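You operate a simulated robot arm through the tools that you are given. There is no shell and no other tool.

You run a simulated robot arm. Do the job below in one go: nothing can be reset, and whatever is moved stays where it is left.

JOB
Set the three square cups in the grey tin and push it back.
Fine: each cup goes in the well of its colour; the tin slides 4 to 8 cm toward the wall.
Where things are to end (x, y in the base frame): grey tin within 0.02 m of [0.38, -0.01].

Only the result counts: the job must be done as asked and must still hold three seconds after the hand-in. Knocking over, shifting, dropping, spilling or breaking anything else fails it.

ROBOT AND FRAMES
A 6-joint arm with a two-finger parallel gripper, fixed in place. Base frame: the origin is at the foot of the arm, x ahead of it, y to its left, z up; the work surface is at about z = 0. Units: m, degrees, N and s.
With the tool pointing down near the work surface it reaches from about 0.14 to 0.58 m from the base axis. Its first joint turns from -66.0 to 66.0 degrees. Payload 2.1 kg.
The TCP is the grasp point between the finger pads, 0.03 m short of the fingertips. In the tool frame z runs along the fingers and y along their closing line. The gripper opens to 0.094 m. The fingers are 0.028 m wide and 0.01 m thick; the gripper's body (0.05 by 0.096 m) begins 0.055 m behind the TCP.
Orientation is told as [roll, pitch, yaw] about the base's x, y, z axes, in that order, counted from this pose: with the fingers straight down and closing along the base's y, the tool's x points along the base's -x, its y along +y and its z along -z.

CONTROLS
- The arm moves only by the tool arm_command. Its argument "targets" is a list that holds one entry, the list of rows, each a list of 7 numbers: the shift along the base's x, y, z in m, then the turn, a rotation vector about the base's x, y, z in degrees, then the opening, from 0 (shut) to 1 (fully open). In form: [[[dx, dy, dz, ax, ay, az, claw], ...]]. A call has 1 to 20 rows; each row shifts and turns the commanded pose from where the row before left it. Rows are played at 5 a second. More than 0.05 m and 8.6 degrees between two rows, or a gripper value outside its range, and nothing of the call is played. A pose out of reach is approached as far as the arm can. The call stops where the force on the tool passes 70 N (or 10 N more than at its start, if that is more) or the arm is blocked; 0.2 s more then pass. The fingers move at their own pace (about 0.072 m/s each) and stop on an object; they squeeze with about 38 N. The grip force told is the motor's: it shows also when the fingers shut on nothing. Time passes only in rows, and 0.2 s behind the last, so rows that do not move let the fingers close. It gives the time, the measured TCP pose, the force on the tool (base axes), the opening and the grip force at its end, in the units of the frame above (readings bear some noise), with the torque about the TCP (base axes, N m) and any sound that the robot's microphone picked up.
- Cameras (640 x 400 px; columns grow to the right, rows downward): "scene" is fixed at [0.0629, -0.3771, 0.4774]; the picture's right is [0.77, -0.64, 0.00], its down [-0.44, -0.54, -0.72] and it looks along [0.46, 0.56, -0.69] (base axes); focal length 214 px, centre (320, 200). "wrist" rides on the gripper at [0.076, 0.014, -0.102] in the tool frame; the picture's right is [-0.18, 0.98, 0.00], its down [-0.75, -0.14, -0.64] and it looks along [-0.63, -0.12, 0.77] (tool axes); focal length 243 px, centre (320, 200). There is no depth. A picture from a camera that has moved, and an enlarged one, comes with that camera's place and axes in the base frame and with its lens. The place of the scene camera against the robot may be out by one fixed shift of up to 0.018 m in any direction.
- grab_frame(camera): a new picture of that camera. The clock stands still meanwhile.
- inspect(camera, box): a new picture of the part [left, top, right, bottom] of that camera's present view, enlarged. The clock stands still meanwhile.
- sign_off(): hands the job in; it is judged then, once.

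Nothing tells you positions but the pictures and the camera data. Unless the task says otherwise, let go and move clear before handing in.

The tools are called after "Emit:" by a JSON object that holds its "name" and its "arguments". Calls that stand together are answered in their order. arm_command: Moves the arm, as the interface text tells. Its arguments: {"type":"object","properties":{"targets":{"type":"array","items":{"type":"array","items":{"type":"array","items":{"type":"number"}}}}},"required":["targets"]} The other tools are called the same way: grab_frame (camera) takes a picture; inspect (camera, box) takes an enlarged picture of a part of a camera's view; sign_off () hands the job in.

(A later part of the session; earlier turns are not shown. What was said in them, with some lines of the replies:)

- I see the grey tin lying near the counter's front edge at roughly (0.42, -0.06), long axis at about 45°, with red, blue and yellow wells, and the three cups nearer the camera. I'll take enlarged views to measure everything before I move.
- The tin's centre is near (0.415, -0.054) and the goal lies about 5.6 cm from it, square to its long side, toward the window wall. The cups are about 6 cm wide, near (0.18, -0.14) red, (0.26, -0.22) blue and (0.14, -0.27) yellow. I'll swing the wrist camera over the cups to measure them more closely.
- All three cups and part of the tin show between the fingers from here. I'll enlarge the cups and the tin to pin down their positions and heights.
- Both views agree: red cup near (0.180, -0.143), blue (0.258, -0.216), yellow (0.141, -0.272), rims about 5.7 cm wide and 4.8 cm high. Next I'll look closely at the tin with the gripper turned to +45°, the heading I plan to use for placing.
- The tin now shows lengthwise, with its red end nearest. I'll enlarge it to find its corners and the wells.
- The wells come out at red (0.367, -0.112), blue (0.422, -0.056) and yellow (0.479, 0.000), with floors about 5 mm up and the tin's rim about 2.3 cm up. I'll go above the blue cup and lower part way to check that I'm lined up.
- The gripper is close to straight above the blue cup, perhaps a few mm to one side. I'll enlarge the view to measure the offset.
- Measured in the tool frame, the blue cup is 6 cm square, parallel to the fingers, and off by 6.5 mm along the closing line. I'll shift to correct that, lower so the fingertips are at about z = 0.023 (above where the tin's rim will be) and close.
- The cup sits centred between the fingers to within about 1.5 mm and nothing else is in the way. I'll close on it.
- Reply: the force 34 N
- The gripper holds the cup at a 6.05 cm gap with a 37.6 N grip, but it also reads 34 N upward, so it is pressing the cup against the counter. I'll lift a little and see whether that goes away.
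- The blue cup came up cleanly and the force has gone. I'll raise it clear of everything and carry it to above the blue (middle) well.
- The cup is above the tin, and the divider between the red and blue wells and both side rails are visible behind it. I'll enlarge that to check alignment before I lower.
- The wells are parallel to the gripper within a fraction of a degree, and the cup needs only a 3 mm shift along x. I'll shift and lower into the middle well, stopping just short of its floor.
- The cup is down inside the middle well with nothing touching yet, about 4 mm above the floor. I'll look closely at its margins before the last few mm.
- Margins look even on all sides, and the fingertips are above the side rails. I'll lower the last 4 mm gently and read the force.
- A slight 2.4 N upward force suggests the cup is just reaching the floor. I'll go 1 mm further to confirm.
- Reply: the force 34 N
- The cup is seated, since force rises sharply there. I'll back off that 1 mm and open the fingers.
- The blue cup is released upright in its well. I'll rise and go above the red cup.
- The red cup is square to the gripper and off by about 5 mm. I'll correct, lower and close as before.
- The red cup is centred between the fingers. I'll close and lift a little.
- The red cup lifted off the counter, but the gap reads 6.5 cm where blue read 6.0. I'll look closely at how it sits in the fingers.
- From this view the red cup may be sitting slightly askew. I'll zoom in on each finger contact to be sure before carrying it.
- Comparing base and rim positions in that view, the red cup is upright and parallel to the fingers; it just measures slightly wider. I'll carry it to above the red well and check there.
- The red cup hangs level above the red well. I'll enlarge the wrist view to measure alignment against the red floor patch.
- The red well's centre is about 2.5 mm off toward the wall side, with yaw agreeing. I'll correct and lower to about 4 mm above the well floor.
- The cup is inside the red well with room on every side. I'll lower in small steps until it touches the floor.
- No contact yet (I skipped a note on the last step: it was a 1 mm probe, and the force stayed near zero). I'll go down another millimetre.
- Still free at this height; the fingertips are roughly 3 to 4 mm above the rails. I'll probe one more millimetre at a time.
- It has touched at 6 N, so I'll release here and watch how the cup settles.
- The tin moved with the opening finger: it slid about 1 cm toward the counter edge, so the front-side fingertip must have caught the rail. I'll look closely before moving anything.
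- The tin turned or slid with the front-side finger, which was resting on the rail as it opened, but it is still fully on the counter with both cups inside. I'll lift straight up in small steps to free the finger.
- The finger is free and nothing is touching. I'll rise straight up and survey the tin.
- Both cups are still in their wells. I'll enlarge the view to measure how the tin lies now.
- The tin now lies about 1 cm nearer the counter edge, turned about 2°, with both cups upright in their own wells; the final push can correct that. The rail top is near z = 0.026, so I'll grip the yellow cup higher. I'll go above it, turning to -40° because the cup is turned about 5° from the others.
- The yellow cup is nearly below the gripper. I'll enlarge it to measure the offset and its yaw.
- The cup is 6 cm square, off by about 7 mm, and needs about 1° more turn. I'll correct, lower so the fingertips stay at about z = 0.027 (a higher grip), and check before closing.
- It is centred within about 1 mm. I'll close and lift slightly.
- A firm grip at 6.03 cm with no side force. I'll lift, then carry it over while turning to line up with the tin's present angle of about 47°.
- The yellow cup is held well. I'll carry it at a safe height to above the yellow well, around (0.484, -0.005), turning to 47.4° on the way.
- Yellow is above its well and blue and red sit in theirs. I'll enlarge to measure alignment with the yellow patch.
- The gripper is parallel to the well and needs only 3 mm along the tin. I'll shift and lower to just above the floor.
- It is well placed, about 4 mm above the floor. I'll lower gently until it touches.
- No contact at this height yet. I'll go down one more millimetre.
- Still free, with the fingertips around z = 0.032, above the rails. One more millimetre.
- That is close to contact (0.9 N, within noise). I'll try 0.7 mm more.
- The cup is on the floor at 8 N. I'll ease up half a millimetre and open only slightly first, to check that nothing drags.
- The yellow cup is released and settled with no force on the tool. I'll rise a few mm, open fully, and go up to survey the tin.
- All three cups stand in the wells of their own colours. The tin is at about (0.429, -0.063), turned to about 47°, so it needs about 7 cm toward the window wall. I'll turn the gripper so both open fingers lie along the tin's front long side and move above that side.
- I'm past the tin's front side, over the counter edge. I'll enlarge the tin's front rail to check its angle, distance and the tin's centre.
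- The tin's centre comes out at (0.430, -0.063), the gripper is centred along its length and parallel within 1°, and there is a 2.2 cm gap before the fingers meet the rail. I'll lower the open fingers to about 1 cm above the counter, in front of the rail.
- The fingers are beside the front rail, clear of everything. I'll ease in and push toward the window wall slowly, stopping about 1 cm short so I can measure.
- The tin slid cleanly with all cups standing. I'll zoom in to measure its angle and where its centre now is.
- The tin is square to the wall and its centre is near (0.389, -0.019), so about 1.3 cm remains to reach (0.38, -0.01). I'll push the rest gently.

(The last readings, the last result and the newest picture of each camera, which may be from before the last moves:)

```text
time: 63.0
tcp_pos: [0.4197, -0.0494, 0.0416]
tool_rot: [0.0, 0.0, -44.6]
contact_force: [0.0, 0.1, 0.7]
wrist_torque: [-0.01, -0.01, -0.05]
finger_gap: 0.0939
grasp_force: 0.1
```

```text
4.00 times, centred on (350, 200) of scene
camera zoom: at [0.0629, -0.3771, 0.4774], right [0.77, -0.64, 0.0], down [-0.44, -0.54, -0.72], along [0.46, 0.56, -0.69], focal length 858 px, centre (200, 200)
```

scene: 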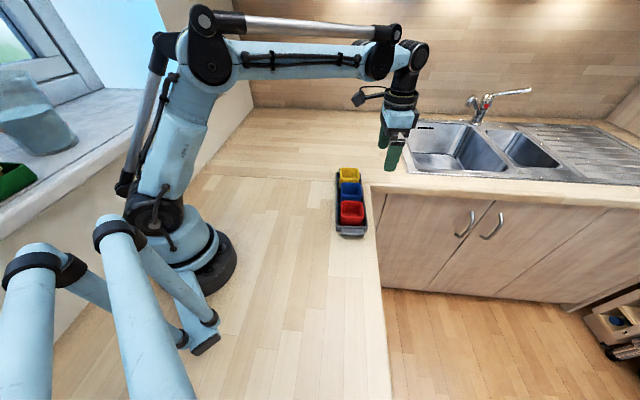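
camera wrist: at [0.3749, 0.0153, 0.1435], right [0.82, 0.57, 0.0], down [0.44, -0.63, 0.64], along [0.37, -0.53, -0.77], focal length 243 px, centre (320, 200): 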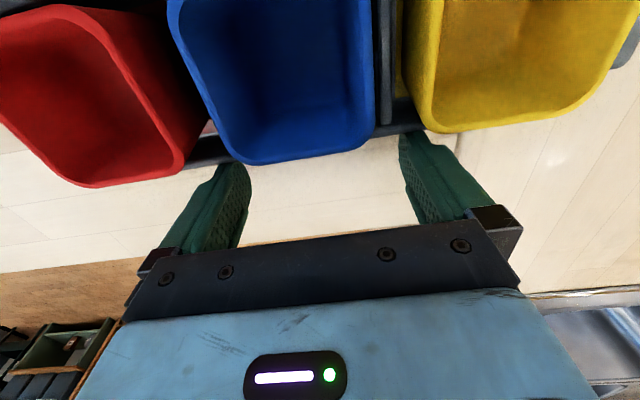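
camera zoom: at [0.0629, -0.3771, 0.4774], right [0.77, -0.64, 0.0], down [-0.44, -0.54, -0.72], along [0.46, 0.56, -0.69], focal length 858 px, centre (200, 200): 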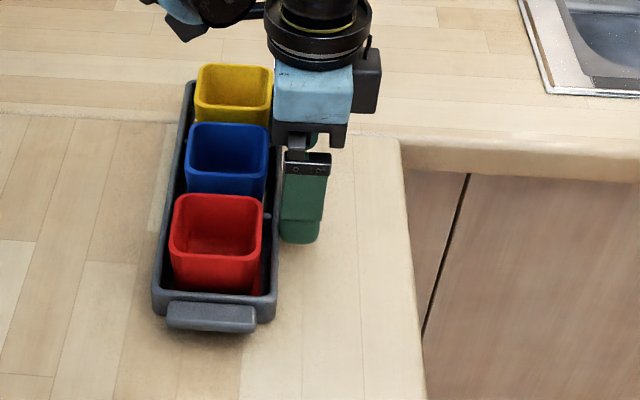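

The tin should now be at the goal. I'll back the fingers straight away from the rail, rise, and return to the starting view pose to verify.

Emit:
{"name": "arm_command", "arguments": {"targets": [[[0.005, -0.005, 0, 0, 0, 0, 1], [0.01, -0.01, 0, 0, 0, 0, 1], [0.01, -0.01, 0.01, 0, 0, 0, 1], [0, 0, 0.04, 0, 0, 0, 1], [0, 0, 0.045, 0, 0, 0, 1], [0, 0, 0.045, 0, 0, 0, 1], [0, 0, 0.045, 0, 0, 0, 1], [0, 0, 0.045, 0, 0, 0, 1], [-0.0226, 0.009, 0.0088, 0, 0, 5.625, 1], [-0.0226, 0.009, 0.0088, 0, 0, 5.625, 1], [-0.0226, 0.009, 0.0088, 0, 0, 5.625, 1], [-0.0226, 0.009, 0.0088, 0, 0, 5.625, 1], [-0.0226, 0.009, 0.0088, 0, 0, 5.625, 1], [-0.0226, 0.009, 0.0088, 0, 0, 5.625, 1], [-0.0226, 0.009, 0.0088, 0, 0, 5.625, 1], [-0.0226, 0.009, 0.0088, 0, 0, 5.625, 1], [0, 0, 0, 0, 0, 0, 1], [0, 0, 0, 0, 0, 0, 1]]]}}

Emit:
{"name": "grab_frame", "arguments": {"camera": "wrist"}}

Emit:
{"name": "grab_frame", "arguments": {"camera": "scene"}}

```text
time: 66.8
tcp_pos: [0.2628, -0.0027, 0.3434]
tool_rot: [0.0, 0.0, 0.4]
contact_force: [0.8, 0.0, 0.0]
wrist_torque: [-0.04, 0.01, -0.02]
finger_gap: 0.0939
grasp_force: 0.1
```

```text
taken
camera wrist: at [0.1861, 0.0122, 0.4452], right [0.18, 0.98, 0.0], down [0.75, -0.14, 0.64], along [0.63, -0.11, -0.77], focal length 243 px, centre (320, 200)
```

wrist: 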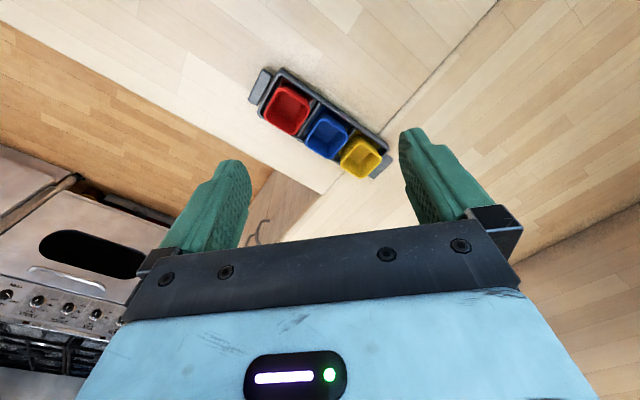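

```text
taken
```

scene: 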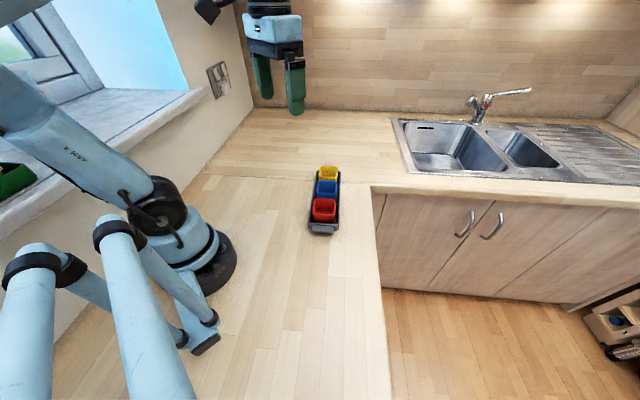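

I'm clear of the tin and all three cups stand in it. I'll enlarge both views to check the tin's centre against (0.38, -0.01) and how the cups are seated.

Emit:
{"name": "inspect", "arguments": {"camera": "wrist", "box": [230, 50, 410, 200]}}

Emit:
{"name": "inspect", "arguments": {"camera": "scene", "box": [280, 150, 380, 250]}}

```text
2.67 times, centred on (320, 125) of wrist
camera zoom: at [0.1861, 0.0122, 0.4452], right [0.18, 0.98, 0.0], down [0.75, -0.14, 0.64], along [0.63, -0.11, -0.77], focal length 647 px, centre (320, 400)
```

zoom: 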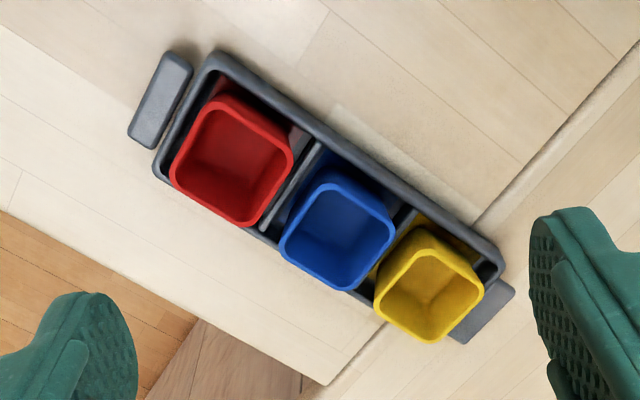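

```text
4.00 times, centred on (330, 200) of scene
camera zoom: at [0.0628, -0.3771, 0.4774], right [0.77, -0.64, 0.0], down [-0.44, -0.54, -0.72], along [0.46, 0.56, -0.69], focal length 858 px, centre (280, 200)
```

zoom: 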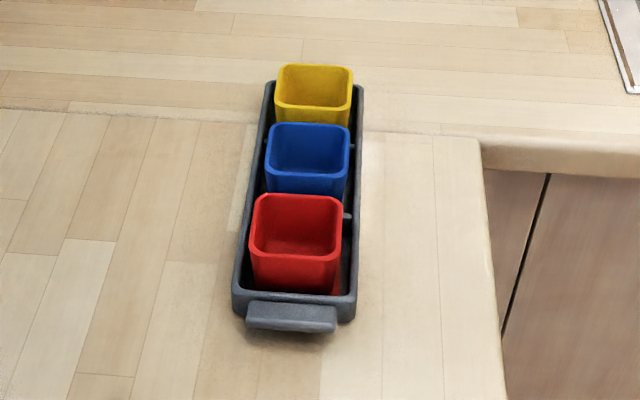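

Comparing the same rim corners before and after, the tin moved about 6.0 cm toward the wall and its centre is at about (0.379, -0.012), within 3 mm of the goal. I'll take one closer look at how each cup sits.

Emit:
{"name": "inspect", "arguments": {"camera": "scene", "box": [302, 160, 347, 205]}}

Emit:
{"name": "inspect", "arguments": {"camera": "scene", "box": [302, 190, 347, 240]}}

Emit:
{"name": "inspect", "arguments": {"camera": "wrist", "box": [255, 70, 385, 185]}}

```text
8.89 times, centred on (324, 182) of scene
camera zoom: at [0.0628, -0.3771, 0.4774], right [0.77, -0.64, 0.0], down [-0.44, -0.54, -0.72], along [0.46, 0.56, -0.69], focal length 1906 px, centre (280, 356)
```

zoom: 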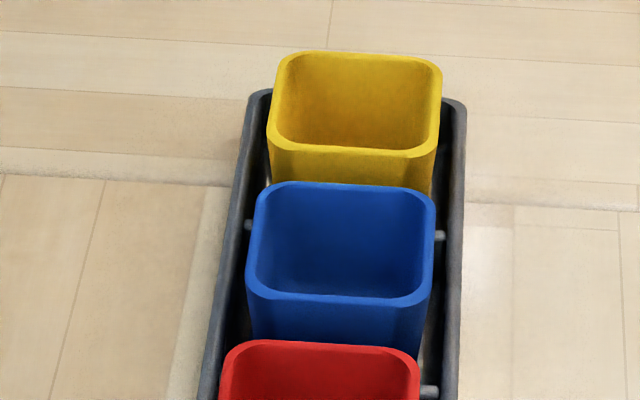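

```text
8.00 times, centred on (324, 215) of scene
camera zoom: at [0.0628, -0.3771, 0.4774], right [0.77, -0.64, 0.0], down [-0.44, -0.54, -0.72], along [0.46, 0.56, -0.69], focal length 1716 px, centre (284, 80)
```

zoom: 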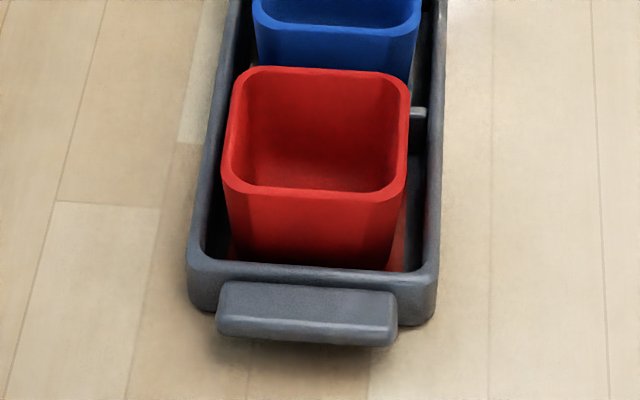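

```text
3.48 times, centred on (320, 128) of wrist
camera zoom: at [0.1861, 0.0122, 0.4452], right [0.18, 0.98, 0.0], down [0.75, -0.14, 0.64], along [0.63, -0.11, -0.77], focal length 844 px, centre (320, 452)
```

zoom: 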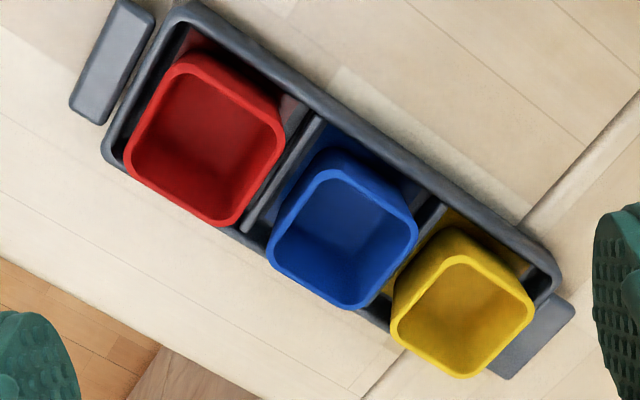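

All three cups sit flat in the wells of their colours. The tin rests square to the wall at about (0.38, -0.01), roughly 6 cm back from where it began, and the gripper is open and well clear. I'm handing the job in.

Emit:
{"name": "sign_off", "arguments": {}}

```text
The job is handed in.
```

The three cups are in the grey tin, each in the well of its own colour, and the tin has been pushed back toward the window wall. The job is handed in; I haven't seen the verdict.

- **Tin position:** by my measurements from the pictures its centre is at about (0.379, -0.012), within roughly 3 mm of the target. It lies about 6 cm from where it started, inside the 4 to 8 cm you asked for.
- **Cups:** in the final close-ups all three look upright and flat on the well floors.
- **One slip along the way:** when I released the red cup, a fingertip caught the tin's rail. It dragged the tin about 1 cm toward the counter edge and turned it about 2°. The tin stayed on the counter with the red and blue cups in it, and the final push made up for the shift. I gripped the yellow cup higher so it would not happen again.

I saw nothing else knocked or moved, and the gripper was open and well clear at hand-in.
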